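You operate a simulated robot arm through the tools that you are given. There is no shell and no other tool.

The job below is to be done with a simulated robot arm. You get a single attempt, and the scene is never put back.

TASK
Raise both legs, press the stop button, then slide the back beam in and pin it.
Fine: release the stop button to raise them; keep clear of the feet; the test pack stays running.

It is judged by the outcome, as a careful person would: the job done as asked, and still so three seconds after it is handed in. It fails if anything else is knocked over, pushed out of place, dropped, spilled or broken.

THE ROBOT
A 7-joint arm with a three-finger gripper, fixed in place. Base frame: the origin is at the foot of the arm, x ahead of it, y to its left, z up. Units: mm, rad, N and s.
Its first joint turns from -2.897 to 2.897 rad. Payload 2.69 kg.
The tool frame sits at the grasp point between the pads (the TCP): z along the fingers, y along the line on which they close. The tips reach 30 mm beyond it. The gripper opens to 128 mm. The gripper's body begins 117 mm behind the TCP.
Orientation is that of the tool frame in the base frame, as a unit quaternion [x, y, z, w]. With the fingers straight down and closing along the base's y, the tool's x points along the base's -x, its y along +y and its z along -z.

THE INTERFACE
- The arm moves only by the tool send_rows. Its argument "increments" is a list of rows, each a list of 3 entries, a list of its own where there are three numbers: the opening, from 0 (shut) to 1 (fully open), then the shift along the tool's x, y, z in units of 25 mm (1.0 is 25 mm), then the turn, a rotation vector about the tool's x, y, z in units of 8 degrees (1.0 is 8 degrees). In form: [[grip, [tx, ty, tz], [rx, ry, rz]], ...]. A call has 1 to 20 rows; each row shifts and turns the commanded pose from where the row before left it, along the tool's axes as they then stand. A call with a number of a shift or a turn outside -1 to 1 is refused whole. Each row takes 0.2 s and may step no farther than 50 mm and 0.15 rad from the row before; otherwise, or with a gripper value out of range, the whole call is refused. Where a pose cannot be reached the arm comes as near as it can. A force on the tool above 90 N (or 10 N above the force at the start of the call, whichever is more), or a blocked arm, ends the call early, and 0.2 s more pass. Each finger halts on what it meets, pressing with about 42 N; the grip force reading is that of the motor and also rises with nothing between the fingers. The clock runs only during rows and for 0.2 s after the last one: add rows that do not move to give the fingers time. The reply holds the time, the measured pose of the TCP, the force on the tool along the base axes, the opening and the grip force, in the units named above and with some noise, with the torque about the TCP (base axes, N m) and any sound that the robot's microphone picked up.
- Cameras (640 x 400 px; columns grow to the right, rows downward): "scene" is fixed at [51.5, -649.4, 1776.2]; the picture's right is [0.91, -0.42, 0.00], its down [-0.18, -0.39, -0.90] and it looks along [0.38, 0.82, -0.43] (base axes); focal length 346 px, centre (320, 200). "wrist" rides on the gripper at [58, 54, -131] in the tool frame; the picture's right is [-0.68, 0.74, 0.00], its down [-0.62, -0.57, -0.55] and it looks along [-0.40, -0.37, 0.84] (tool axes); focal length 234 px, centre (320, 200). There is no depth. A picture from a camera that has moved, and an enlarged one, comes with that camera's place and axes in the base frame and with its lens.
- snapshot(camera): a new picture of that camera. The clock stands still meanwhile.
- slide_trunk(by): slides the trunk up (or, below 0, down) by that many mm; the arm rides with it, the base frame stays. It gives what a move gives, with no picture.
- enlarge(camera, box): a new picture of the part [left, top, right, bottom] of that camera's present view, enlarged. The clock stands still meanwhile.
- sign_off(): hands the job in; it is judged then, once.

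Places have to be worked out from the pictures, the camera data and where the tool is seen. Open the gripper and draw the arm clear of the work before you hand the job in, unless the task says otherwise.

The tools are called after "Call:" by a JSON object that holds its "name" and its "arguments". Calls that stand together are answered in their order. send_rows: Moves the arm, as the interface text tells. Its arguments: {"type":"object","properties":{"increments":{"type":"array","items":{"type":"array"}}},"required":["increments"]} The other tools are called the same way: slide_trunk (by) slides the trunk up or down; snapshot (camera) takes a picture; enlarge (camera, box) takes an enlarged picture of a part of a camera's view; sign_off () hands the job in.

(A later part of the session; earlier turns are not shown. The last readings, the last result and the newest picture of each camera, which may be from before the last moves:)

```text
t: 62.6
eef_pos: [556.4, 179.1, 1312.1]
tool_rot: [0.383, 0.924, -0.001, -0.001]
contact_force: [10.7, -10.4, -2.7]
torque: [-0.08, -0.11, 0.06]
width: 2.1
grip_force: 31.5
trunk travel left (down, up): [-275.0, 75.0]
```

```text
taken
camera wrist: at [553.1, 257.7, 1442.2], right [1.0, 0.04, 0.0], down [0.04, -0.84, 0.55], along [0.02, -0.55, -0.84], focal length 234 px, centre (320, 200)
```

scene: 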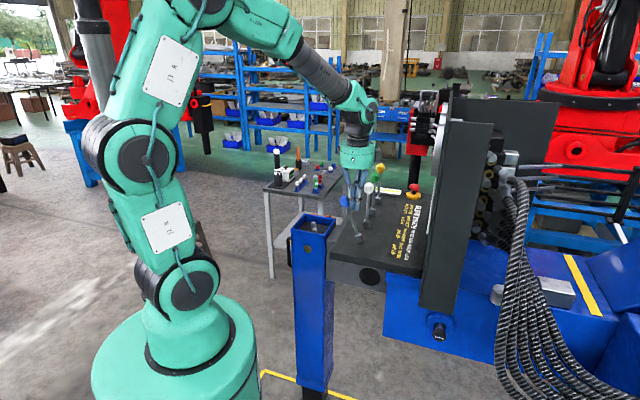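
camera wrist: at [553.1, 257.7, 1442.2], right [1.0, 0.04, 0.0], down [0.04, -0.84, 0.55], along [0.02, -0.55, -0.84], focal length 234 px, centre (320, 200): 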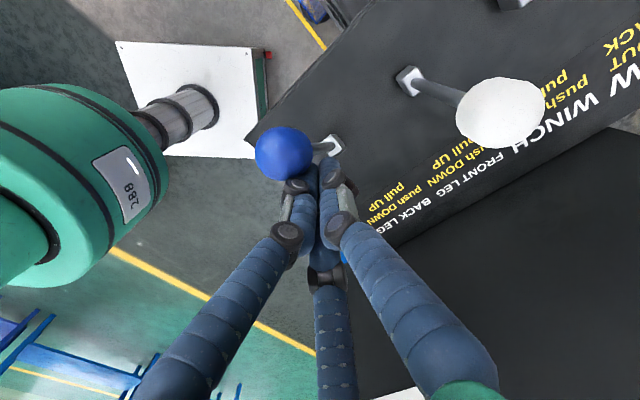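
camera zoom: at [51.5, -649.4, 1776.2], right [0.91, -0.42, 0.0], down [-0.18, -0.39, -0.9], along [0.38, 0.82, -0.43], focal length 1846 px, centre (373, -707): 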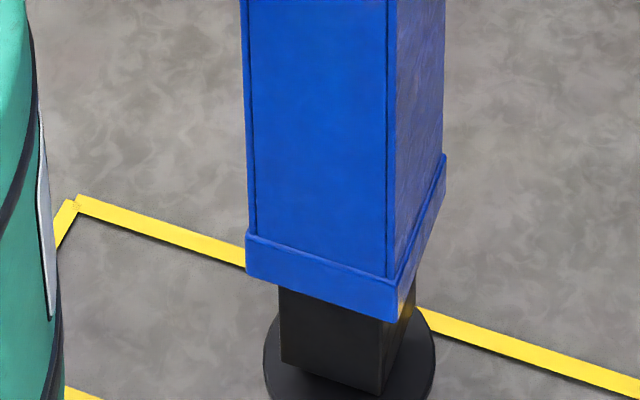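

The foot is rising inside the leg. I keep holding and check again.

Call:
{"name": "send_rows", "arguments": {"increments": [[0, [0, 0, 0], [0, 0, 0]], [0, [0, 0, 0], [0, 0, 0]], [0, [0, 0, 0], [0, 0, 0]], [0, [0, 0, 0], [0, 0, 0]], [0, [0, 0, 0], [0, 0, 0]], [0, [0, 0, 0], [0, 0, 0]], [0, [0, 0, 0], [0, 0, 0]], [0, [0, 0, 0], [0, 0, 0]], [0, [0, 0, 0], [0, 0, 0]], [0, [0, 0, 0], [0, 0, 0]], [0, [0, 0, 0], [0, 0, 0]], [0, [0, 0, 0], [0, 0, 0]], [0, [0, 0, 0], [0, 0, 0]], [0, [0, 0, 0], [0, 0, 0]], [0, [0, 0, 0], [0, 0, 0]]]}}

Call:
{"name": "enlarge", "arguments": {"camera": "scene", "box": [250, 340, 370, 400]}}

```text
t: 65.8
eef_pos: [555.2, 179.2, 1311.7]
tool_rot: [0.383, 0.924, -0.001, -0.001]
contact_force: [11.4, -11.6, 0.6]
torque: [-0.05, -0.02, 0.03]
width: 2.1
grip_force: 31.1
trunk travel left (down, up): [-275.0, 75.0]
```

```text
5.33 times, centred on (310, 370) of scene
camera zoom: at [51.5, -649.4, 1776.2], right [0.91, -0.42, 0.0], down [-0.18, -0.39, -0.9], along [0.38, 0.82, -0.43], focal length 1846 px, centre (373, -707)
```

zoom: 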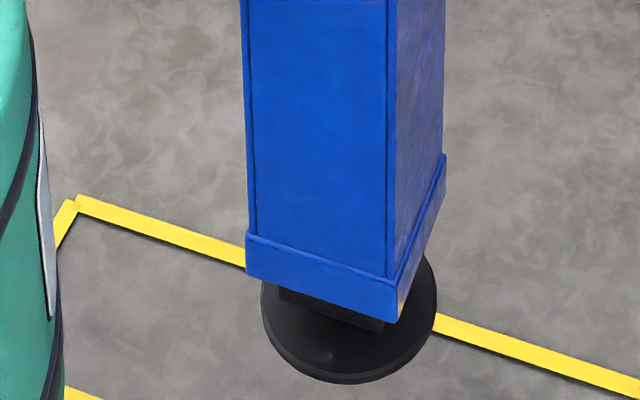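

The foot is nearly up at the housing. I hold a few more seconds until it stops moving.

Call:
{"name": "send_rows", "arguments": {"increments": [[0, [0, 0, 0], [0, 0, 0]], [0, [0, 0, 0], [0, 0, 0]], [0, [0, 0, 0], [0, 0, 0]], [0, [0, 0, 0], [0, 0, 0]], [0, [0, 0, 0], [0, 0, 0]], [0, [0, 0, 0], [0, 0, 0]], [0, [0, 0, 0], [0, 0, 0]], [0, [0, 0, 0], [0, 0, 0]], [0, [0, 0, 0], [0, 0, 0]], [0, [0, 0, 0], [0, 0, 0]]]}}

Call:
{"name": "enlarge", "arguments": {"camera": "scene", "box": [250, 340, 370, 400]}}

```text
t: 68.0
eef_pos: [555.1, 178.3, 1310.5]
tool_rot: [0.383, 0.924, -0.002, -0.002]
contact_force: [11.3, -11.9, -0.2]
torque: [-0.01, -0.04, 0.08]
width: 2.0
grip_force: 30.8
trunk travel left (down, up): [-275.0, 75.0]
```

```text
5.33 times, centred on (310, 370) of scene
camera zoom: at [51.5, -649.4, 1776.2], right [0.91, -0.42, 0.0], down [-0.18, -0.39, -0.9], along [0.38, 0.82, -0.43], focal length 1846 px, centre (373, -707)
```

zoom: 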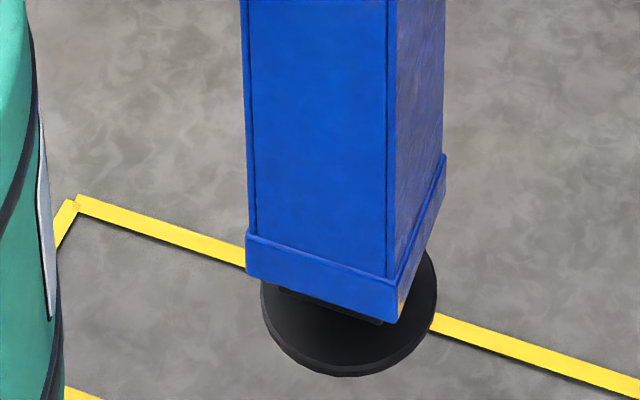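

It moved only slightly since the last look. I hold for another two seconds to confirm it has stopped.

Call:
{"name": "send_rows", "arguments": {"increments": [[0, [0, 0, 0], [0, 0, 0]], [0, [0, 0, 0], [0, 0, 0]], [0, [0, 0, 0], [0, 0, 0]], [0, [0, 0, 0], [0, 0, 0]], [0, [0, 0, 0], [0, 0, 0]], [0, [0, 0, 0], [0, 0, 0]], [0, [0, 0, 0], [0, 0, 0]], [0, [0, 0, 0], [0, 0, 0]], [0, [0, 0, 0], [0, 0, 0]], [0, [0, 0, 0], [0, 0, 0]]]}}

Call:
{"name": "enlarge", "arguments": {"camera": "scene", "box": [250, 340, 370, 400]}}

```text
t: 70.2
eef_pos: [556.1, 178.4, 1311.6]
tool_rot: [0.383, 0.924, -0.001, -0.001]
contact_force: [10.6, -13.0, 0.4]
torque: [-0.04, -0.08, 0.1]
width: 2.1
grip_force: 31.4
trunk travel left (down, up): [-275.0, 75.0]
```

```text
5.33 times, centred on (310, 370) of scene
camera zoom: at [51.5, -649.4, 1776.2], right [0.91, -0.42, 0.0], down [-0.18, -0.39, -0.9], along [0.38, 0.82, -0.43], focal length 1846 px, centre (373, -707)
```

zoom: 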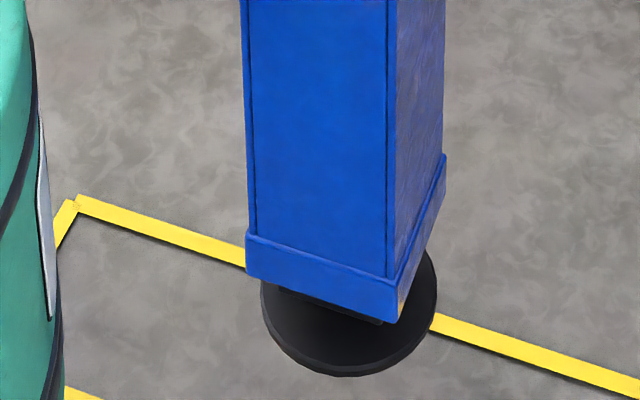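

The back leg has stopped at the top after about 7 s. I go back to the white lever and hold it again, to be sure the front leg is fully raised too.

Call:
{"name": "send_rows", "arguments": {"increments": [[0, [-0.6, 0, 0], [0, 0, 0]], [0, [-0.6, 0, 0], [0, 0, 0]], [0, [-0.6, 0, 0], [0, 0, 0]], [0, [-0.6, 0, 0], [0, 0, 0]], [0, [-0.6, 0, 0], [0, 0, 0]], [0, [-0.6, 0, 0], [0, 0, 0]], [0, [0, 0, -0.8], [0, 0, 0]], [0, [0, 0, -0.8], [0, 0, 0]], [0, [0, 0, -0.8], [0, 0, 0]], [0, [0, 0, -0.8], [0, 0, 0]], [0, [0, 0, 0], [0, 0, 0]]]}}

Call:
{"name": "snapshot", "arguments": {"camera": "wrist"}}

Call:
{"name": "send_rows", "arguments": {"increments": [[0, [0, 0.82, 0], [0, 0, 0]], [0, [0, 0.82, 0], [0, 0, 0]], [0, [0, 0.82, 0], [0, 0, 0]], [0, [0, 0.82, 0], [0, 0, 0]], [0, [0, 0.82, 0], [0, 0, 0]], [0, [0, 0, 0.8], [0, 0, 0]], [0, [0, 0, 0.8], [0, 0, 0]], [0, [0, 0, 0.8], [0, 0, 0]], [0, [0, 0, 0.8], [0, 0, 0]], [0, [0, 0, 0], [0, 0, 0]]]}}

Call:
{"name": "snapshot", "arguments": {"camera": "wrist"}}

```text
t: 72.6
eef_pos: [618.3, 115.7, 1393.0]
tool_rot: [0.383, 0.924, -0.001, -0.002]
contact_force: [0.7, -0.3, 0.2]
torque: [-0.01, 0.01, 0.0]
width: 2.2
grip_force: 31.4
trunk travel left (down, up): [-275.0, 75.0]
```

```text
taken
camera wrist: at [615.4, 194.7, 1522.8], right [1.0, 0.04, 0.0], down [0.04, -0.83, 0.55], along [0.02, -0.55, -0.84], focal length 234 px, centre (320, 200)
```

wrist: 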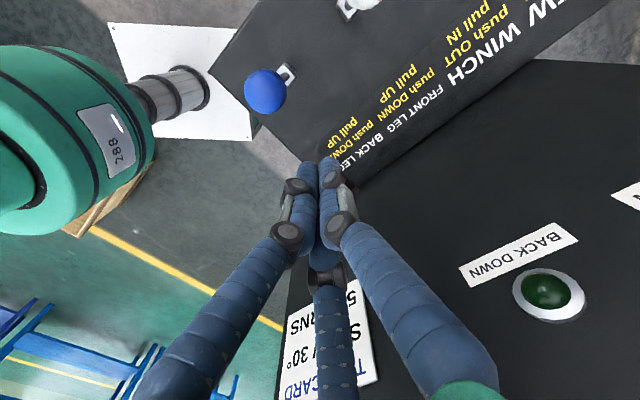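

```text
t: 74.8
eef_pos: [689.9, 189.1, 1310.9]
tool_rot: [0.382, 0.924, -0.002, -0.001]
contact_force: [-0.6, -0.3, -0.3]
torque: [0.02, 0.03, 0.0]
width: 2.0
grip_force: 31.0
trunk travel left (down, up): [-275.0, 75.0]
```

```text
taken
camera wrist: at [687.3, 268.4, 1441.8], right [1.0, 0.04, 0.0], down [0.04, -0.83, 0.55], along [0.02, -0.55, -0.84], focal length 234 px, centre (320, 200)
```

wrist: 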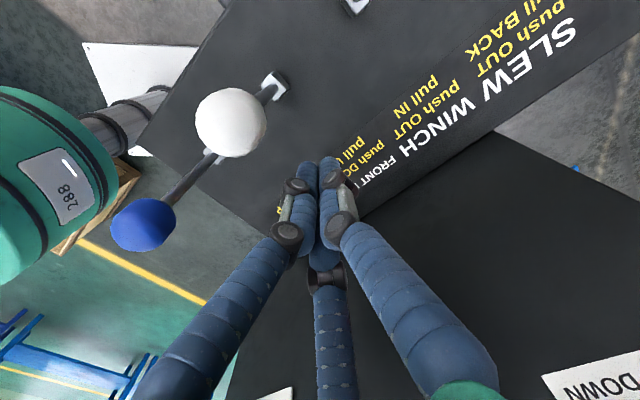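

The BACK DOWN lamp is out as well. I pull the white lever again and hold it for about 6 s.

Call:
{"name": "send_rows", "arguments": {"increments": [[0, [0.5, 0, 0], [0, 0, 0]], [0, [0.5, 0, 0], [0, 0, 0]], [0, [0.5, 0, 0], [0, 0, 0]], [0, [0.4, 0, 0], [0, 0, 0]], [0, [0.4, 0, 0], [0, 0, 0]], [0, [0.4, 0, 0], [0, 0, 0]], [0, [0.4, 0, 0], [0, 0, 0]], [0, [0.35, 0, 0], [0, 0, 0]], [0, [0, 0, 0], [0, 0, 0]], [0, [0, 0, 0], [0, 0, 0]], [0, [0, 0, 0], [0, 0, 0]], [0, [0, 0, 0], [0, 0, 0]], [0, [0, 0, 0], [0, 0, 0]], [0, [0, 0, 0], [0, 0, 0]], [0, [0, 0, 0], [0, 0, 0]], [0, [0, 0, 0], [0, 0, 0]], [0, [0, 0, 0], [0, 0, 0]], [0, [0, 0, 0], [0, 0, 0]], [0, [0, 0, 0], [0, 0, 0]], [0, [0, 0, 0], [0, 0, 0]]]}}

Call:
{"name": "send_rows", "arguments": {"increments": [[0, [0, 0, 0], [0, 0, 0]], [0, [0, 0, 0], [0, 0, 0]], [0, [0, 0, 0], [0, 0, 0]], [0, [0, 0, 0], [0, 0, 0]], [0, [0, 0, 0], [0, 0, 0]], [0, [0, 0, 0], [0, 0, 0]], [0, [0, 0, 0], [0, 0, 0]], [0, [0, 0, 0], [0, 0, 0]], [0, [0, 0, 0], [0, 0, 0]], [0, [0, 0, 0], [0, 0, 0]], [0, [0, 0, 0], [0, 0, 0]], [0, [0, 0, 0], [0, 0, 0]], [0, [0, 0, 0], [0, 0, 0]], [0, [0, 0, 0], [0, 0, 0]], [0, [0, 0, 0], [0, 0, 0]], [0, [0, 0, 0], [0, 0, 0]], [0, [0, 0, 0], [0, 0, 0]], [0, [0, 0, 0], [0, 0, 0]], [0, [0, 0, 0], [0, 0, 0]], [0, [0, 0, 0], [0, 0, 0]]]}}

Call:
{"name": "snapshot", "arguments": {"camera": "scene"}}

```text
t: 79.0
eef_pos: [631.1, 248.7, 1311.6]
tool_rot: [0.383, 0.924, -0.001, -0.002]
contact_force: [6.2, -8.3, -2.0]
torque: [-0.05, -0.03, 0.06]
width: 1.9
grip_force: 32.2
trunk travel left (down, up): [-275.0, 75.0]
```

```text
t: 83.2
eef_pos: [630.9, 250.0, 1311.3]
tool_rot: [0.383, 0.924, -0.001, -0.002]
contact_force: [5.6, -7.2, 1.3]
torque: [-0.01, -0.02, 0.07]
width: 2.0
grip_force: 31.4
trunk travel left (down, up): [-275.0, 75.0]
```

```text
taken
```

scene: 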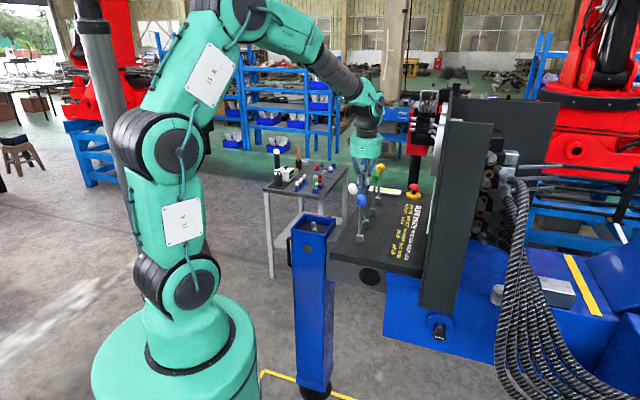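

The lever was held for another 6+ seconds. I let it spring back, rise, and return toward the stop button with the fingers shut.

Call:
{"name": "send_rows", "arguments": {"increments": [[0, [-0.6, 0, 0], [0, 0, 0]], [0, [-0.6, 0, 0], [0, 0, 0]], [0, [-0.6, 0, 0], [0, 0, 0]], [0, [-0.6, 0, 0], [0, 0, 0]], [0, [-0.6, 0, 0], [0, 0, 0]], [0, [-0.6, 0, 0], [0, 0, 0]], [0, [0, 0, -0.9], [0, 0, 0]], [0, [0, 0, -0.9], [0, 0, 0]], [0, [0, 0, -0.9], [0, 0, 0]], [0, [0, 0, -0.9], [0, 0, 0]], [0, [0, 0.897, 0], [0, 0, 0]], [0, [0, 0.897, 0], [0, 0, 0]], [0, [0, 0.897, 0], [0, 0, 0]], [0, [0, 0.897, 0], [0, 0, 0]], [0, [0, 0.897, 0], [0, 0, 0]], [0, [0, 0.897, 0], [0, 0, 0]], [0, [0, 0.897, 0], [0, 0, 0]], [0, [0, 0, 0], [0, 0, 0]]]}}

Call:
{"name": "send_rows", "arguments": {"increments": [[0, [-0.376, 0.96, 0], [0, 0, 0]], [0, [-0.376, 0.96, 0], [0, 0, 0]], [0, [-0.376, 0.96, 0], [0, 0, 0]], [0, [-0.376, 0.96, 0], [0, 0, 0]], [0, [-0.376, 0.96, 0], [0, 0, 0]], [0, [0, 0, 0], [-0.83, -0.37, 0]], [0, [0, 0, 0], [0, 0, 0]]]}}

Call:
{"name": "snapshot", "arguments": {"camera": "wrist"}}

Call:
{"name": "snapshot", "arguments": {"camera": "scene"}}

```text
t: 87.0
eef_pos: [804.8, 296.9, 1400.3]
tool_rot: [0.382, 0.924, -0.001, -0.001]
contact_force: [0.8, 0.1, -0.5]
torque: [0.01, 0.03, 0.03]
width: 2.4
grip_force: 31.5
trunk travel left (down, up): [-275.0, 75.0]
```

```text
t: 88.6
eef_pos: [922.7, 346.5, 1401.1]
tool_rot: [0.382, 0.922, 0.044, 0.045]
contact_force: [-1.2, -0.1, 0.8]
torque: [0.01, -0.1, -0.02]
width: 2.1
grip_force: 31.6
trunk travel left (down, up): [-275.0, 75.0]
```

```text
taken
camera wrist: at [904.0, 419.8, 1534.7], right [0.99, 0.04, 0.12], down [-0.03, -0.86, 0.51], along [0.12, -0.51, -0.85], focal length 234 px, centre (320, 200)
```

wrist: 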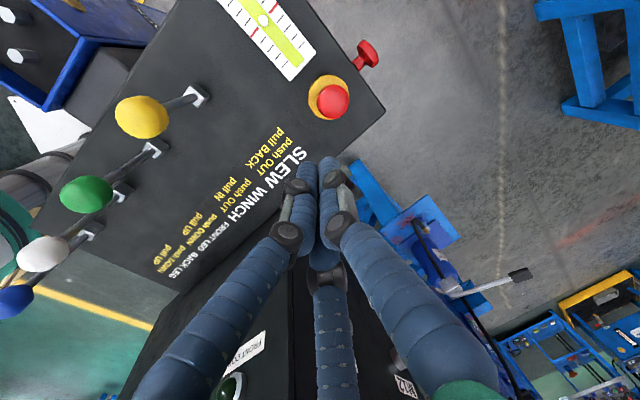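

```text
taken
```

scene: 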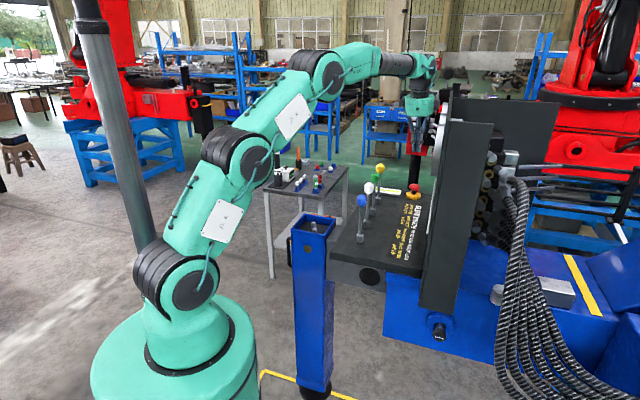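

All levers are upright and both lamps are dark. I move the closed fingertips to just above the raised stop cap.

Call:
{"name": "send_rows", "arguments": {"increments": [[0, [0.0115, 0.159, 0.818], [0, 0, 0]], [0, [0.0115, 0.159, 0.818], [0, 0, 0]], [0, [0.0115, 0.159, 0.818], [0, 0, 0]], [0, [0.0115, 0.159, 0.818], [0, 0, 0]], [0, [0.0115, 0.159, 0.818], [0, 0, 0]], [0, [0.0115, 0.159, 0.818], [0, 0, 0]], [0, [0.0115, 0.159, 0.818], [0, 0, 0]], [0, [0, 0, 0], [0, 0, 0]]]}}

Call:
{"name": "enlarge", "arguments": {"camera": "wrist", "box": [220, 80, 420, 220]}}

Call:
{"name": "enlarge", "arguments": {"camera": "scene", "box": [395, 160, 435, 210]}}

```text
t: 90.4
eef_pos: [957.5, 377.6, 1261.4]
tool_rot: [0.382, 0.922, 0.043, 0.045]
contact_force: [-0.3, 0.1, 0.6]
torque: [0.02, 0.02, 0.03]
width: 2.1
grip_force: 31.9
trunk travel left (down, up): [-275.0, 75.0]
```

```text
2.86 times, centred on (320, 150) of wrist
camera zoom: at [939.0, 449.6, 1395.2], right [0.99, 0.04, 0.12], down [-0.03, -0.86, 0.51], along [0.12, -0.51, -0.85], focal length 669 px, centre (320, 343)
```

zoom: 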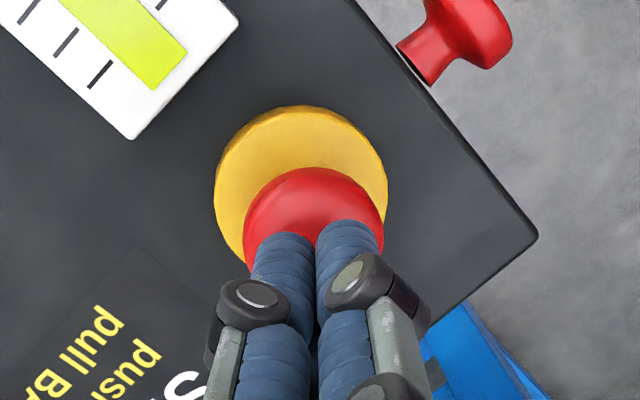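

```text
8.00 times, centred on (415, 185) of scene
camera zoom: at [51.5, -649.4, 1776.2], right [0.91, -0.42, 0.0], down [-0.18, -0.39, -0.9], along [0.38, 0.82, -0.43], focal length 2770 px, centre (-440, 320)
```

zoom: 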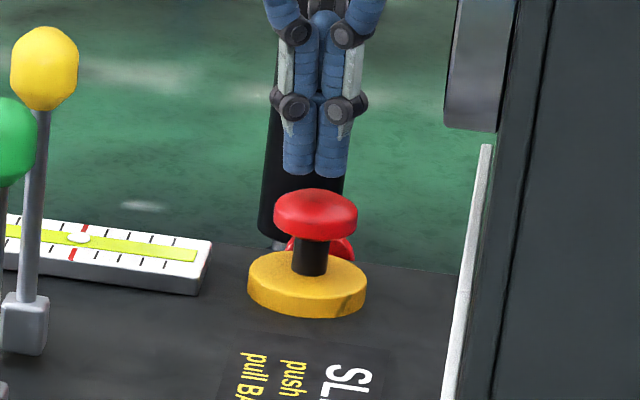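

The fingertips are over the cap centre. I press straight down in 5 mm steps, with the force limit as a guard.

Call:
{"name": "send_rows", "arguments": {"increments": [[0, [0.01, -0.022, 0.199], [0, 0, 0]], [0, [0.01, -0.022, 0.199], [0, 0, 0]], [0, [0.01, -0.022, 0.199], [0, 0, 0]], [0, [0.01, -0.022, 0.199], [0, 0, 0]], [0, [0, 0, 0], [0, 0, 0]]]}}

Call:
{"name": "enlarge", "arguments": {"camera": "scene", "box": [395, 160, 435, 210]}}

```text
t: 91.6
eef_pos: [958.3, 375.5, 1240.7]
tool_rot: [0.382, 0.922, 0.042, 0.045]
contact_force: [-0.8, 0.4, 0.4]
torque: [0.01, -0.01, -0.02]
width: 2.3
grip_force: 32.4
trunk travel left (down, up): [-275.0, 75.0]
```

```text
8.00 times, centred on (415, 185) of scene
camera zoom: at [51.5, -649.4, 1776.2], right [0.91, -0.42, 0.0], down [-0.18, -0.39, -0.9], along [0.38, 0.82, -0.43], focal length 2770 px, centre (-440, 320)
```

zoom: 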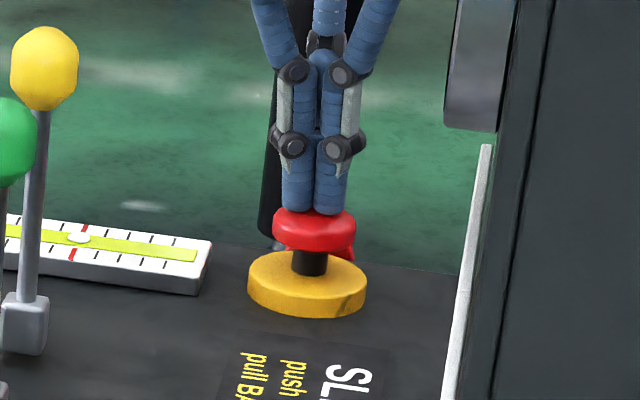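

The cap is partway down. I press further until it bottoms out.

Call:
{"name": "send_rows", "arguments": {"increments": [[0, [0.01, -0.022, 0.15], [0, 0, 0]], [0, [0.01, -0.022, 0.15], [0, 0, 0]], [0, [0.005, -0.011, 0.1], [0, 0, 0]], [0, [0, 0, 0], [0, 0, 0]]]}}

Call:
{"name": "enlarge", "arguments": {"camera": "scene", "box": [395, 160, 435, 210]}}

```text
t: 92.6
eef_pos: [957.6, 375.5, 1233.7]
tool_rot: [0.382, 0.922, 0.043, 0.046]
contact_force: [1.2, -0.3, 5.5]
torque: [-0.03, 0.03, -0.01]
width: 2.2
grip_force: 31.6
trunk travel left (down, up): [-275.0, 75.0]
```

```text
8.00 times, centred on (415, 185) of scene
camera zoom: at [51.5, -649.4, 1776.2], right [0.91, -0.42, 0.0], down [-0.18, -0.39, -0.9], along [0.38, 0.82, -0.43], focal length 2770 px, centre (-440, 320)
```

zoom: 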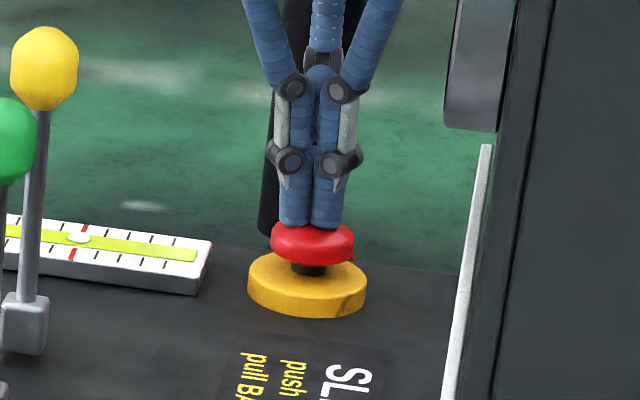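

The cap is back at its earlier pressed height with 5 N building. I press 4 mm more to make sure it seats.

Call:
{"name": "send_rows", "arguments": {"increments": [[0, [0.005, -0.009, 0.08], [0, 0, 0]], [0, [0.005, -0.009, 0.08], [0, 0, 0]], [0, [0, 0, 0], [0, 0, 0]]]}}

```text
t: 93.4
eef_pos: [957.6, 375.3, 1231.5]
tool_rot: [0.382, 0.922, 0.044, 0.047]
contact_force: [8.0, -0.4, 27.9]
torque: [-0.11, -0.03, 0.06]
width: 2.0
grip_force: 31.6
trunk travel left (down, up): [-275.0, 75.0]
```

It is bottomed with 28 N. I lift straight off and check that the cap stays down.

Call:
{"name": "send_rows", "arguments": {"increments": [[0, [-0.05, 0.109, -0.993], [0, 0, 0]], [0, [-0.05, 0.109, -0.993], [0, 0, 0]], [0, [-0.05, 0.109, -0.993], [0, 0, 0]], [0, [-0.05, 0.109, -0.993], [0, 0, 0]], [0, [-0.05, 0.109, -0.993], [0, 0, 0]], [0, [-0.05, 0.109, -0.993], [0, 0, 0]], [0, [-0.05, 0.109, -0.993], [0, 0, 0]], [0, [0, 0, 0], [0.83, 0.37, 0]], [0, [0, 0, 0], [0, 0, 0]]]}}

Call:
{"name": "enlarge", "arguments": {"camera": "scene", "box": [395, 160, 435, 210]}}

Call:
{"name": "snapshot", "arguments": {"camera": "wrist"}}

```text
t: 95.4
eef_pos: [954.9, 374.5, 1404.0]
tool_rot: [0.383, 0.924, 0.0, -0.001]
contact_force: [-2.3, -1.2, 0.5]
torque: [0.12, -0.26, -0.04]
width: 1.8
grip_force: 31.6
trunk travel left (down, up): [-275.0, 75.0]
```

```text
8.00 times, centred on (415, 185) of scene
camera zoom: at [51.5, -649.4, 1776.2], right [0.91, -0.42, 0.0], down [-0.18, -0.39, -0.9], along [0.38, 0.82, -0.43], focal length 2770 px, centre (-440, 320)
```

zoom: 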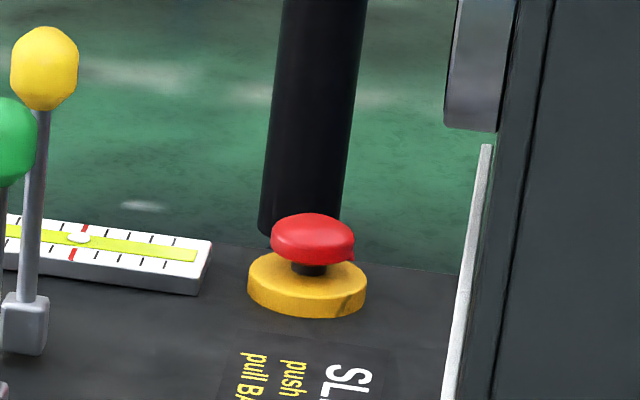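

```text
taken
camera wrist: at [951.5, 452.8, 1535.3], right [1.0, 0.04, 0.0], down [0.04, -0.83, 0.55], along [0.02, -0.55, -0.84], focal length 234 px, centre (320, 200)
```

wrist: 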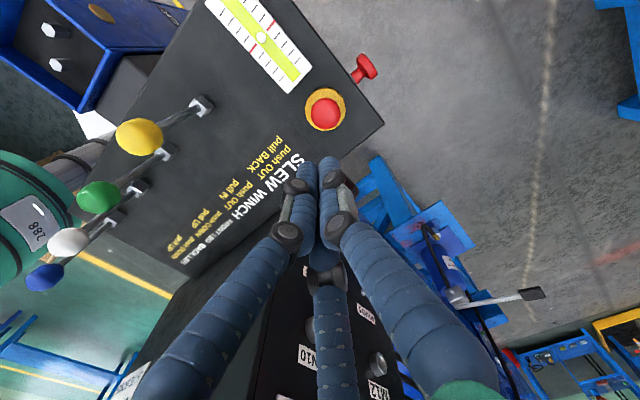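

The stop button stays pressed, at the same height as at the start. Next is the beam. I plan to push the leg's outer face with closed fingertips pointing along the beam, above the handle and well away from the foot. I travel high over the levers to the outer side of the leg.

Call:
{"name": "send_rows", "arguments": {"increments": [[0, [0.954, -0.738, 0], [0, 0, 0]], [0, [0.954, -0.738, 0], [0, 0, 0]], [0, [0.954, -0.738, 0], [0, 0, 0]], [0, [0.954, -0.738, 0], [0, 0, 0]], [0, [0.954, -0.738, 0], [0, 0, 0]], [0, [0.954, -0.738, 0], [0, 0, 0]], [0, [0.954, -0.738, 0], [0, 0, 0]], [0, [0.954, -0.738, 0], [0, 0, 0]], [0, [0.954, -0.738, 0], [0, 0, 0]], [0, [0.954, -0.738, 0], [0, 0, 0]], [0, [0.954, -0.738, 0], [0, 0, 0]], [0, [0.954, -0.738, 0], [0, 0, 0]], [0, [0.954, -0.738, 0], [0, 0, 0]], [0, [0.914, 0, 0], [0, 0, 0]], [0, [0.914, 0, 0], [0, 0, 0]], [0, [0.914, 0, 0], [0, 0, 0]], [0, [0.914, 0, 0], [0, 0, 0]], [0, [0.914, 0, 0], [0, 0, 0]], [0, [0.914, 0, 0], [0, 0, 0]], [0, [0.914, 0, 0], [0, 0, 0]]]}}

Call:
{"name": "snapshot", "arguments": {"camera": "scene"}}

Call:
{"name": "snapshot", "arguments": {"camera": "wrist"}}

```text
t: 99.6
eef_pos: [454.5, 540.4, 1404.1]
tool_rot: [0.383, 0.924, -0.002, -0.002]
contact_force: [-0.3, 0.6, 1.0]
torque: [-0.01, 0.03, -0.01]
width: 2.1
grip_force: 31.2
trunk travel left (down, up): [-275.0, 75.0]
```

```text
taken
```

scene: 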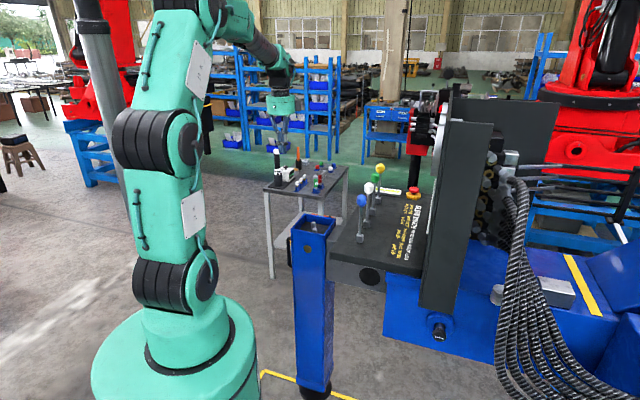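

```text
taken
camera wrist: at [452.1, 618.0, 1534.7], right [1.0, 0.04, 0.0], down [0.04, -0.83, 0.55], along [0.02, -0.55, -0.84], focal length 234 px, centre (320, 200)
```

wrist: 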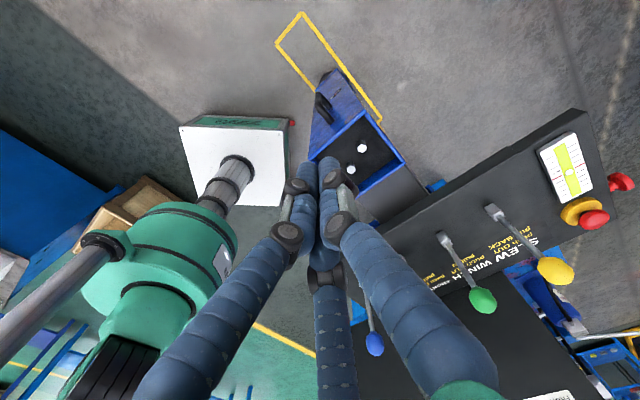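

The view shows the leg head, its handle and the beam from the outside. I enlarge it to place the handle and faces.

Call:
{"name": "enlarge", "arguments": {"camera": "wrist", "box": [290, 60, 440, 200]}}

```text
2.86 times, centred on (365, 130) of wrist
camera zoom: at [452.1, 618.0, 1534.7], right [1.0, 0.04, 0.0], down [0.04, -0.83, 0.55], along [0.02, -0.55, -0.84], focal length 669 px, centre (191, 400)
```

zoom: 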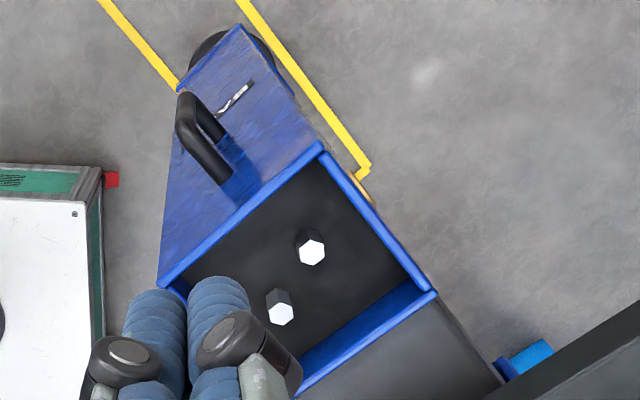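

Leg faces: f from 3 to 133 along the beam and u from 618 to 751, with the handle centred at u≈684 and z from 880 to 1010. I now pitch the tool up toward horizontal, pointing inward along the beam, checking halfway.

Call:
{"name": "send_rows", "arguments": {"increments": [[0, [0, 0, 0], [0, -0.9375, 0]], [0, [0, 0, 0], [0, -0.9375, 0]], [0, [0, 0, 0], [0, -0.9375, 0]], [0, [0, 0, 0], [0, -0.9375, 0]], [0, [0, 0, 0], [0, -0.9375, 0]], [0, [0, 0, 0], [0, -0.9375, 0]], [0, [0, 0, 0], [0, 0, 0]]]}}

Call:
{"name": "snapshot", "arguments": {"camera": "scene"}}

```text
t: 101.2
eef_pos: [455.5, 539.5, 1404.3]
tool_rot: [0.354, 0.854, -0.148, 0.353]
contact_force: [-0.2, -0.2, -0.2]
torque: [-0.02, -0.04, 0.02]
width: 2.1
grip_force: 31.4
trunk travel left (down, up): [-275.0, 75.0]
```

```text
taken
```

scene: 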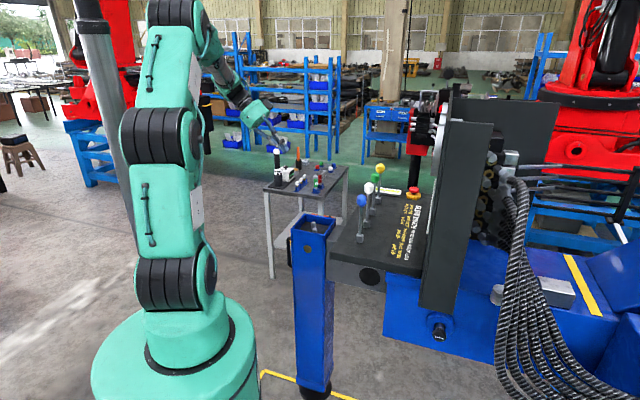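

The tool is at 45° toward the beam with the position held. I complete the pitch to horizontal.

Call:
{"name": "send_rows", "arguments": {"increments": [[0, [0, 0, 0], [0, -0.9375, 0]], [0, [0, 0, 0], [0, -0.9375, 0]], [0, [0, 0, 0], [0, -0.9375, 0]], [0, [0, 0, 0], [0, -0.9375, 0]], [0, [0, 0, 0], [0, -0.9375, 0]], [0, [0, 0, 0], [0, -0.9375, 0]], [0, [0, 0, 0], [0, 0, 0]]]}}

Call:
{"name": "snapshot", "arguments": {"camera": "scene"}}

Call:
{"name": "snapshot", "arguments": {"camera": "wrist"}}

```text
t: 102.8
eef_pos: [455.7, 540.0, 1404.8]
tool_rot: [0.269, 0.654, -0.272, 0.653]
contact_force: [-0.6, -0.1, 0.3]
torque: [-0.03, -0.03, -0.03]
width: 2.2
grip_force: 31.4
trunk travel left (down, up): [-275.0, 75.0]
```

```text
taken
```

scene: 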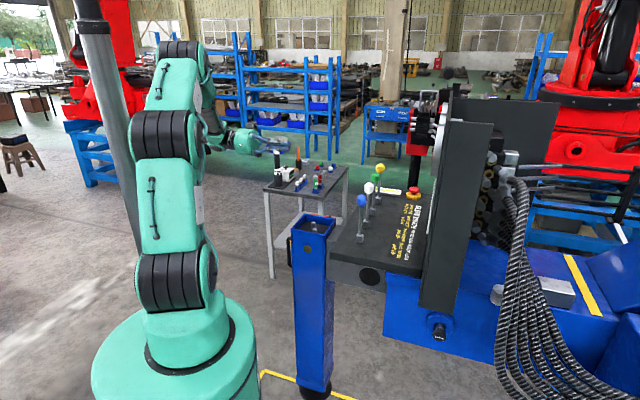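

```text
taken
camera wrist: at [401.1, 669.0, 1345.6], right [0.52, 0.52, 0.67], down [-0.79, -0.01, 0.62], along [0.33, -0.85, 0.41], focal length 234 px, centre (320, 200)
```

wrist: 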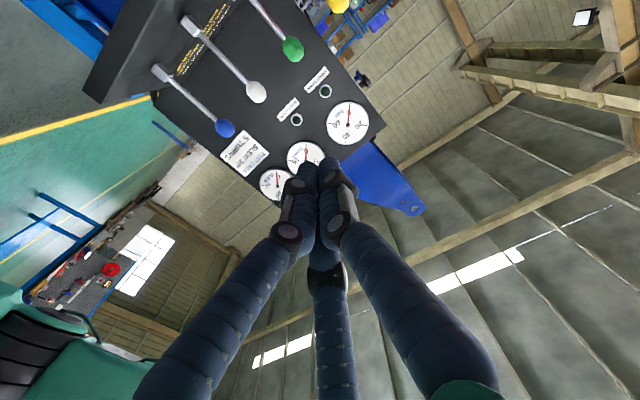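

The tool now points horizontally inward. I draw back a little, centre on the leg, and lower to z≈1060, above the handle.

Call:
{"name": "send_rows", "arguments": {"increments": [[0, [0, -0.4, -0.8], [0, 0, 0]], [0, [0, -0.4, -0.8], [0, 0, 0]], [0, [0.986, 0, 0], [0, 0, 0]], [0, [0.986, 0, 0], [0, 0, 0]], [0, [0.986, 0, 0], [0, 0, 0]], [0, [0.986, 0, 0], [0, 0, 0]], [0, [0.986, 0, 0], [0, 0, 0]], [0, [0.986, 0, 0], [0, 0, 0]], [0, [0.986, 0, 0], [0, 0, 0]], [0, [0.986, 0, 0], [0, 0, 0]], [0, [0.986, 0, 0], [0, 0, 0]], [0, [0.986, 0, 0], [0, 0, 0]], [0, [0, 0, 0], [0, 0, 0]]]}}

Call:
{"name": "snapshot", "arguments": {"camera": "scene"}}

Call:
{"name": "snapshot", "arguments": {"camera": "wrist"}}

```text
t: 105.6
eef_pos: [412.7, 553.0, 1155.9]
tool_rot: [0.27, 0.654, -0.271, 0.653]
contact_force: [0.4, 0.3, 0.3]
torque: [0.0, -0.04, -0.02]
width: 2.0
grip_force: 31.2
trunk travel left (down, up): [-275.0, 75.0]
```

```text
taken
```

scene: 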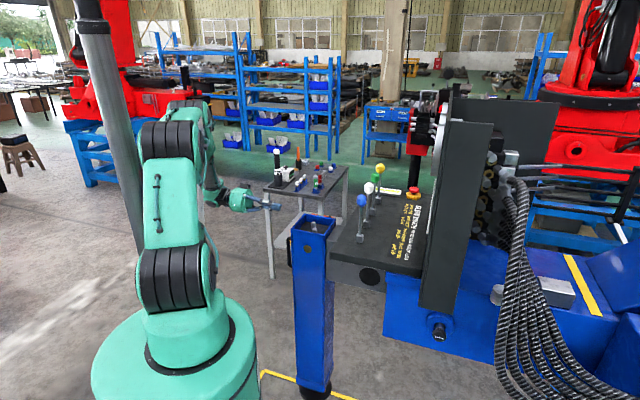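

```text
taken
camera wrist: at [357.8, 683.9, 1099.1], right [0.52, 0.52, 0.67], down [-0.79, -0.01, 0.62], along [0.33, -0.85, 0.4], focal length 234 px, centre (320, 200)
```

wrist: 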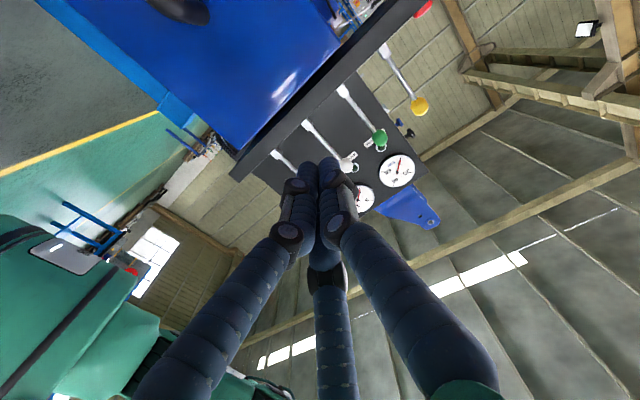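

The fingertips are outside the leg at z=1156, with clear space to the leg face. I lower to z=1060 and close most of the gap.

Call:
{"name": "send_rows", "arguments": {"increments": [[0, [0.96, 0, 0], [0, 0, 0]], [0, [0.96, 0, 0], [0, 0, 0]], [0, [0.96, 0, 0], [0, 0, 0]], [0, [0.96, 0, 0], [0, 0, 0]], [0, [0, 0, 0.8], [0, 0, 0]], [0, [0, 0, 0.8], [0, 0, 0]], [0, [0, 0, 0], [0, 0, 0]]]}}

Call:
{"name": "enlarge", "arguments": {"camera": "scene", "box": [200, 180, 360, 290]}}

Call:
{"name": "snapshot", "arguments": {"camera": "wrist"}}

```text
t: 107.2
eef_pos: [440.6, 523.3, 1061.8]
tool_rot: [0.27, 0.654, -0.271, 0.653]
contact_force: [0.0, -0.3, -0.1]
torque: [0.01, -0.04, 0.01]
width: 2.1
grip_force: 31.8
trunk travel left (down, up): [-275.0, 75.0]
```

```text
3.64 times, centred on (280, 235) of scene
camera zoom: at [51.5, -649.4, 1776.2], right [0.91, -0.42, 0.0], down [-0.18, -0.39, -0.9], along [0.38, 0.82, -0.43], focal length 1259 px, centre (466, 73)
```

zoom: 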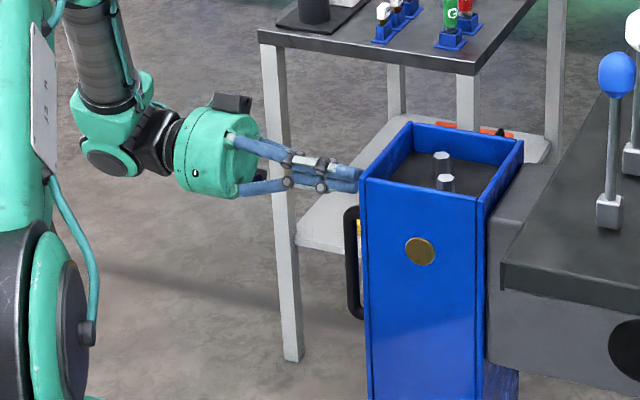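

```text
taken
camera wrist: at [386.3, 653.7, 1004.2], right [0.52, 0.52, 0.67], down [-0.79, -0.01, 0.62], along [0.33, -0.85, 0.4], focal length 234 px, centre (320, 200)
```

wrist: 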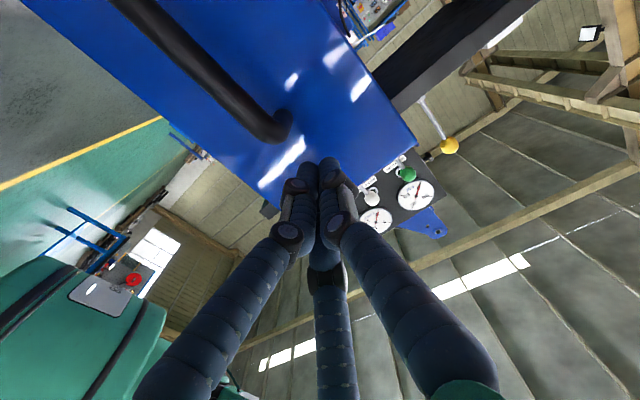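

The fingertips are about 30 mm from the leg face, above the handle. I advance slowly to contact and begin pushing.

Call:
{"name": "send_rows", "arguments": {"increments": [[0, [0, 0, 0.4], [0, 0, 0]], [0, [0, 0, 0.4], [0, 0, 0]], [0, [0, 0, 0.3], [0, 0, 0]], [0, [0, 0, 0.3], [0, 0, 0]], [0, [0, 0, 0.3], [0, 0, 0]], [0, [0, 0, 0], [0, 0, 0]]]}}

Call:
{"name": "enlarge", "arguments": {"camera": "scene", "box": [200, 180, 360, 290]}}

```text
t: 108.3
eef_pos: [460.3, 504.7, 1061.8]
tool_rot: [0.267, 0.655, -0.268, 0.654]
contact_force: [-19.6, 12.2, -3.7]
torque: [0.4, 0.1, -0.36]
width: 2.0
grip_force: 31.4
trunk travel left (down, up): [-275.0, 75.0]
stopped in row 5: the force on the tool passed its limit at 105 N (the readings are from after the stop); the commanded pose is now the measured one
```

```text
3.64 times, centred on (280, 235) of scene
camera zoom: at [51.5, -649.4, 1776.2], right [0.91, -0.42, 0.0], down [-0.18, -0.39, -0.9], along [0.38, 0.82, -0.43], focal length 1259 px, centre (466, 73)
```

zoom: 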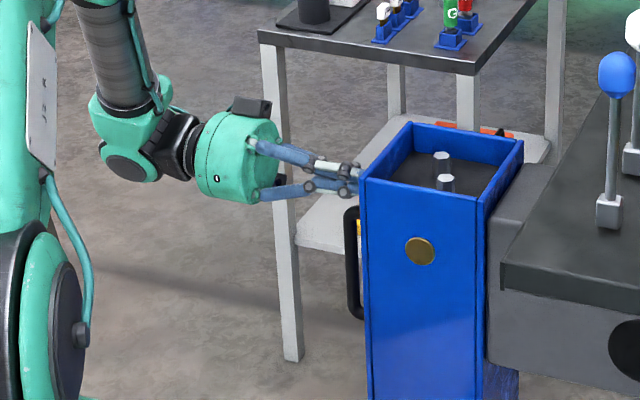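

The leg is blocked: 105 N with no movement. So the BACK pin is still engaged in the beam's extended position and has to be drawn first. I back off, rise and turn the tool down again for the trip to the pin.

Call:
{"name": "send_rows", "arguments": {"increments": [[0, [0, 0, -0.9], [0, 0, 0]], [0, [0, 0, -0.9], [0, 0, 0]], [0, [0, 0, -0.9], [0, 0, 0]], [0, [0, 0, -0.9], [0, 0, 0]], [0, [-0.98, 0, 0], [0, 0, 0]], [0, [-0.98, 0, 0], [0, 0, 0]], [0, [-0.98, 0, 0], [0, 0, 0]], [0, [-0.98, 0, 0], [0, 0, 0]], [0, [-0.98, 0, 0], [0, 0, 0]], [0, [-0.98, 0, 0], [0, 0, 0]], [0, [-0.98, 0, 0], [0, 0, 0]], [0, [-0.98, 0, 0], [0, 0, 0]], [0, [-0.98, 0, 0], [0, 0, 0]], [0, [-0.98, 0, 0], [0, 0, 0]], [0, [-0.98, 0, 0], [0, 0, 0]], [0, [-0.98, 0, 0], [0, 0, 0]], [0, [-0.98, 0, 0], [0, 0, 0]], [0, [-0.98, 0, 0], [0, 0, 0]], [0, [0, 0, 0], [0, 0, 0]]]}}

Call:
{"name": "send_rows", "arguments": {"increments": [[0, [0, 0, 0], [0, 0.9375, 0]], [0, [0, 0, 0], [0, 0.9375, 0]], [0, [0, 0, 0], [0, 0.9375, 0]], [0, [0, 0, 0], [0, 0.9375, 0]], [0, [0, 0, 0], [0, 0.9375, 0]], [0, [0, 0, 0], [0, 0.9375, 0]], [0, [0, 0, 0], [0, 0.9375, 0]], [0, [0, 0, 0], [0, 0.9375, 0]], [0, [0, 0, 0], [0, 0.9375, 0]], [0, [0, 0, 0], [0, 0.9375, 0]], [0, [0, 0, 0], [0, 0.9375, 0]], [0, [0, 0, 0], [0, 0.9375, 0]], [0, [0, 0, 0], [0, 0, 0]]]}}

```text
t: 112.3
eef_pos: [399.9, 565.3, 1406.3]
tool_rot: [0.268, 0.656, -0.269, 0.653]
contact_force: [-0.7, -0.5, 0.3]
torque: [0.01, 0.02, 0.07]
width: 1.9
grip_force: 31.3
trunk travel left (down, up): [-275.0, 75.0]
```

```text
t: 115.1
eef_pos: [400.0, 565.2, 1405.6]
tool_rot: [0.379, 0.925, 0.0, -0.003]
contact_force: [0.8, 0.0, 0.8]
torque: [0.01, 0.05, 0.04]
width: 2.0
grip_force: 31.7
trunk travel left (down, up): [-275.0, 75.0]
```

The tool points down again. I swing across in front of the machine at a safe height to the pin's side.

Call:
{"name": "send_rows", "arguments": {"increments": [[0, [-0.933, -0.879, 0], [0, 0, 0]], [0, [-0.933, -0.879, 0], [0, 0, 0]], [0, [-0.933, -0.879, 0], [0, 0, 0]], [0, [-0.933, -0.879, 0], [0, 0, 0]], [0, [-0.933, -0.879, 0], [0, 0, 0]], [0, [-0.933, -0.879, 0], [0, 0, 0]], [0, [-0.933, -0.879, 0], [0, 0, 0]], [0, [-0.933, -0.879, 0], [0, 0, 0]], [0, [-0.933, -0.879, 0], [0, 0, 0]], [0, [-0.933, -0.879, 0], [0, 0, 0]], [0, [-0.933, -0.879, 0], [0, 0, 0]], [0, [-0.933, -0.879, 0], [0, 0, 0]], [0, [-0.933, -0.879, 0], [0, 0, 0]], [0, [-0.933, -0.879, 0], [0, 0, 0]], [0, [-0.933, -0.879, 0], [0, 0, 0]], [0, [-0.933, -0.879, 0], [0, 0, 0]], [0, [-0.933, -0.879, 0], [0, 0, 0]], [0, [-0.933, -0.879, 0], [0, 0, 0]], [0, [-0.933, -0.879, 0], [0, 0, 0]], [0, [-0.933, -0.879, 0], [0, 0, 0]]]}}

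Call:
{"name": "send_rows", "arguments": {"increments": [[0.2, [-0.933, -0.879, 0], [0, 0, 0]], [0.4, [-0.933, -0.879, 0], [0, 0, 0]], [0.5, [-0.933, -0.879, 0], [0, 0, 0]], [0.6, [-0.933, -0.879, 0], [0, 0, 0]], [0.6, [0, 0, 0], [-0.9375, 0, 0]], [0.6, [0, 0, 0], [-0.9375, 0, 0]], [0.6, [0, 0, 0], [-0.9375, 0, 0]], [0.6, [0, 0, 0], [-0.9375, 0, 0]], [0.6, [0, 0, 0], [-0.9375, 0, 0]], [0.6, [0, 0, 0], [-0.9375, 0, 0]], [0.6, [0, 0, 0], [0, 0, 0]]]}}

Call:
{"name": "snapshot", "arguments": {"camera": "scene"}}

Call:
{"name": "snapshot", "arguments": {"camera": "wrist"}}

```text
t: 119.3
eef_pos: [423.6, -78.5, 1406.2]
tool_rot: [0.379, 0.926, 0.0, -0.003]
contact_force: [-0.7, 0.7, 0.2]
torque: [0.03, 0.0, 0.03]
width: 1.9
grip_force: 31.4
trunk travel left (down, up): [-275.0, 75.0]
```

```text
t: 121.7
eef_pos: [428.2, -204.6, 1404.8]
tool_rot: [0.352, 0.854, 0.355, 0.145]
contact_force: [0.5, -0.4, -0.3]
torque: [0.04, 0.01, 0.03]
width: 76.5
grip_force: 0.0
trunk travel left (down, up): [-275.0, 75.0]
```

```text
taken
```

scene: 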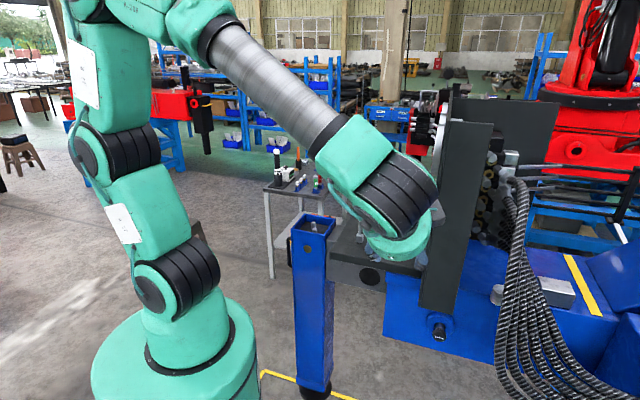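

```text
taken
camera wrist: at [348.3, -203.5, 1535.7], right [0.85, -0.11, 0.52], down [-0.11, -0.99, -0.01], along [0.52, -0.05, -0.85], focal length 234 px, centre (320, 200)
```

wrist: 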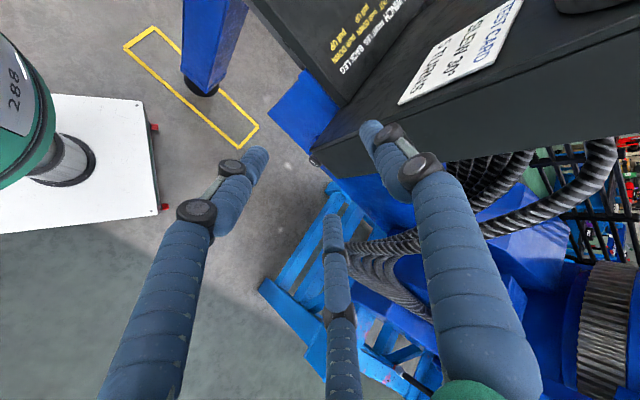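

The tool is tilted 45° toward the pin face. I finish the turn to horizontal, well outside the panel end.

Call:
{"name": "send_rows", "arguments": {"increments": [[0.6, [0, 0, 0], [-0.9375, 0, 0]], [0.6, [0, 0, 0], [-0.9375, 0, 0]], [0.6, [0, 0, 0], [-0.9375, 0, 0]], [0.6, [0, 0, 0], [-0.9375, 0, 0]], [0.6, [0, 0, 0], [-0.9375, 0, 0]], [0.6, [0, 0, 0], [-0.9375, 0, 0]], [0.6, [0, 0, 0], [0, 0, 0]]]}}

Call:
{"name": "snapshot", "arguments": {"camera": "scene"}}

Call:
{"name": "snapshot", "arguments": {"camera": "wrist"}}

```text
t: 123.3
eef_pos: [429.0, -203.7, 1404.4]
tool_rot: [0.27, 0.653, 0.655, 0.268]
contact_force: [-0.1, -0.7, 0.5]
torque: [-0.02, 0.0, 0.06]
width: 76.9
grip_force: 0.0
trunk travel left (down, up): [-275.0, 75.0]
```

```text
taken
```

scene: 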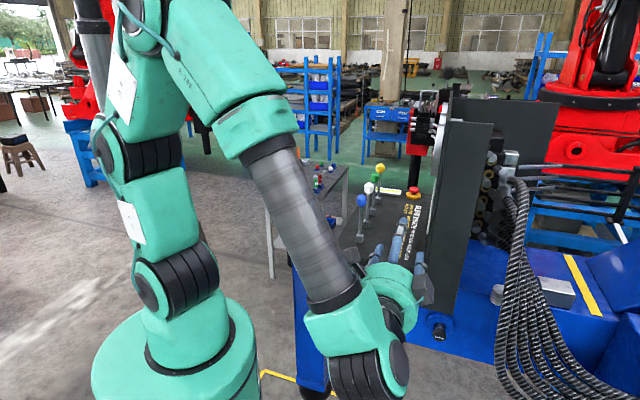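

```text
taken
camera wrist: at [295.0, -257.7, 1458.3], right [0.48, -0.48, 0.73], down [0.05, -0.82, -0.57], along [0.87, 0.31, -0.37], focal length 234 px, centre (320, 200)
```

wrist: 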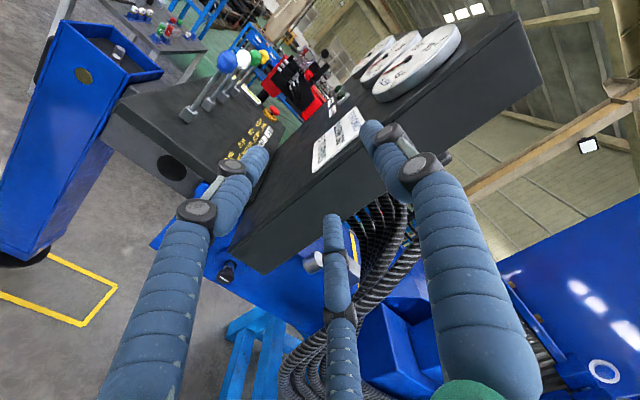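

The pin knob, beam hole and frame are all in view. I descend alongside to get a closer, lower look at the knob.

Call:
{"name": "send_rows", "arguments": {"increments": [[0.6, [0, -0.95, 0], [0, 0, 0]], [0.6, [0, -0.95, 0], [0, 0, 0]], [0.6, [0, -0.95, 0], [0, 0, 0]], [0.6, [0, -0.95, 0], [0, 0, 0]], [0.6, [0, -0.95, 0], [0, 0, 0]], [0.6, [0, -0.95, 0], [0, 0, 0]], [0.6, [0, -0.95, 0], [0, 0, 0]], [0.6, [0, -0.95, 0], [0, 0, 0]], [0.6, [0, -0.95, 0], [0, 0, 0]], [0.6, [0, -0.95, 0], [0, 0, 0]], [0.6, [0, -0.95, 0], [0, 0, 0]], [0.6, [0, -0.95, 0], [0, 0, 0]], [0.6, [0, 0, 0], [0, 0, 0]]]}}

Call:
{"name": "snapshot", "arguments": {"camera": "scene"}}

Call:
{"name": "snapshot", "arguments": {"camera": "wrist"}}

```text
t: 126.1
eef_pos: [428.8, -206.3, 1117.9]
tool_rot: [0.27, 0.654, 0.654, 0.267]
contact_force: [-1.0, 0.1, -0.5]
torque: [0.05, -0.01, 0.02]
width: 76.8
grip_force: 0.1
trunk travel left (down, up): [-275.0, 75.0]
```

```text
taken
```

scene: 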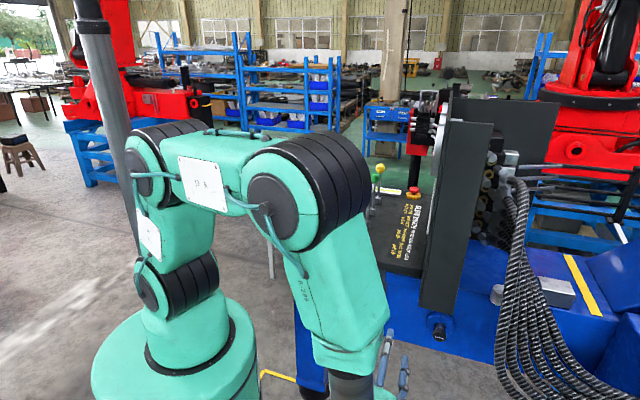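

```text
taken
camera wrist: at [294.6, -258.6, 1170.5], right [0.48, -0.48, 0.73], down [0.05, -0.82, -0.57], along [0.87, 0.31, -0.37], focal length 234 px, centre (320, 200)
```

wrist: 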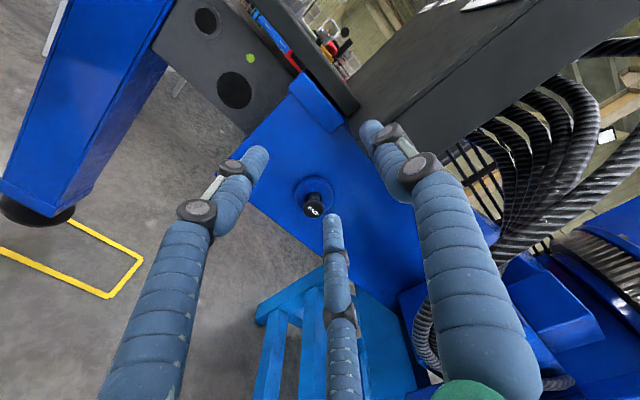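

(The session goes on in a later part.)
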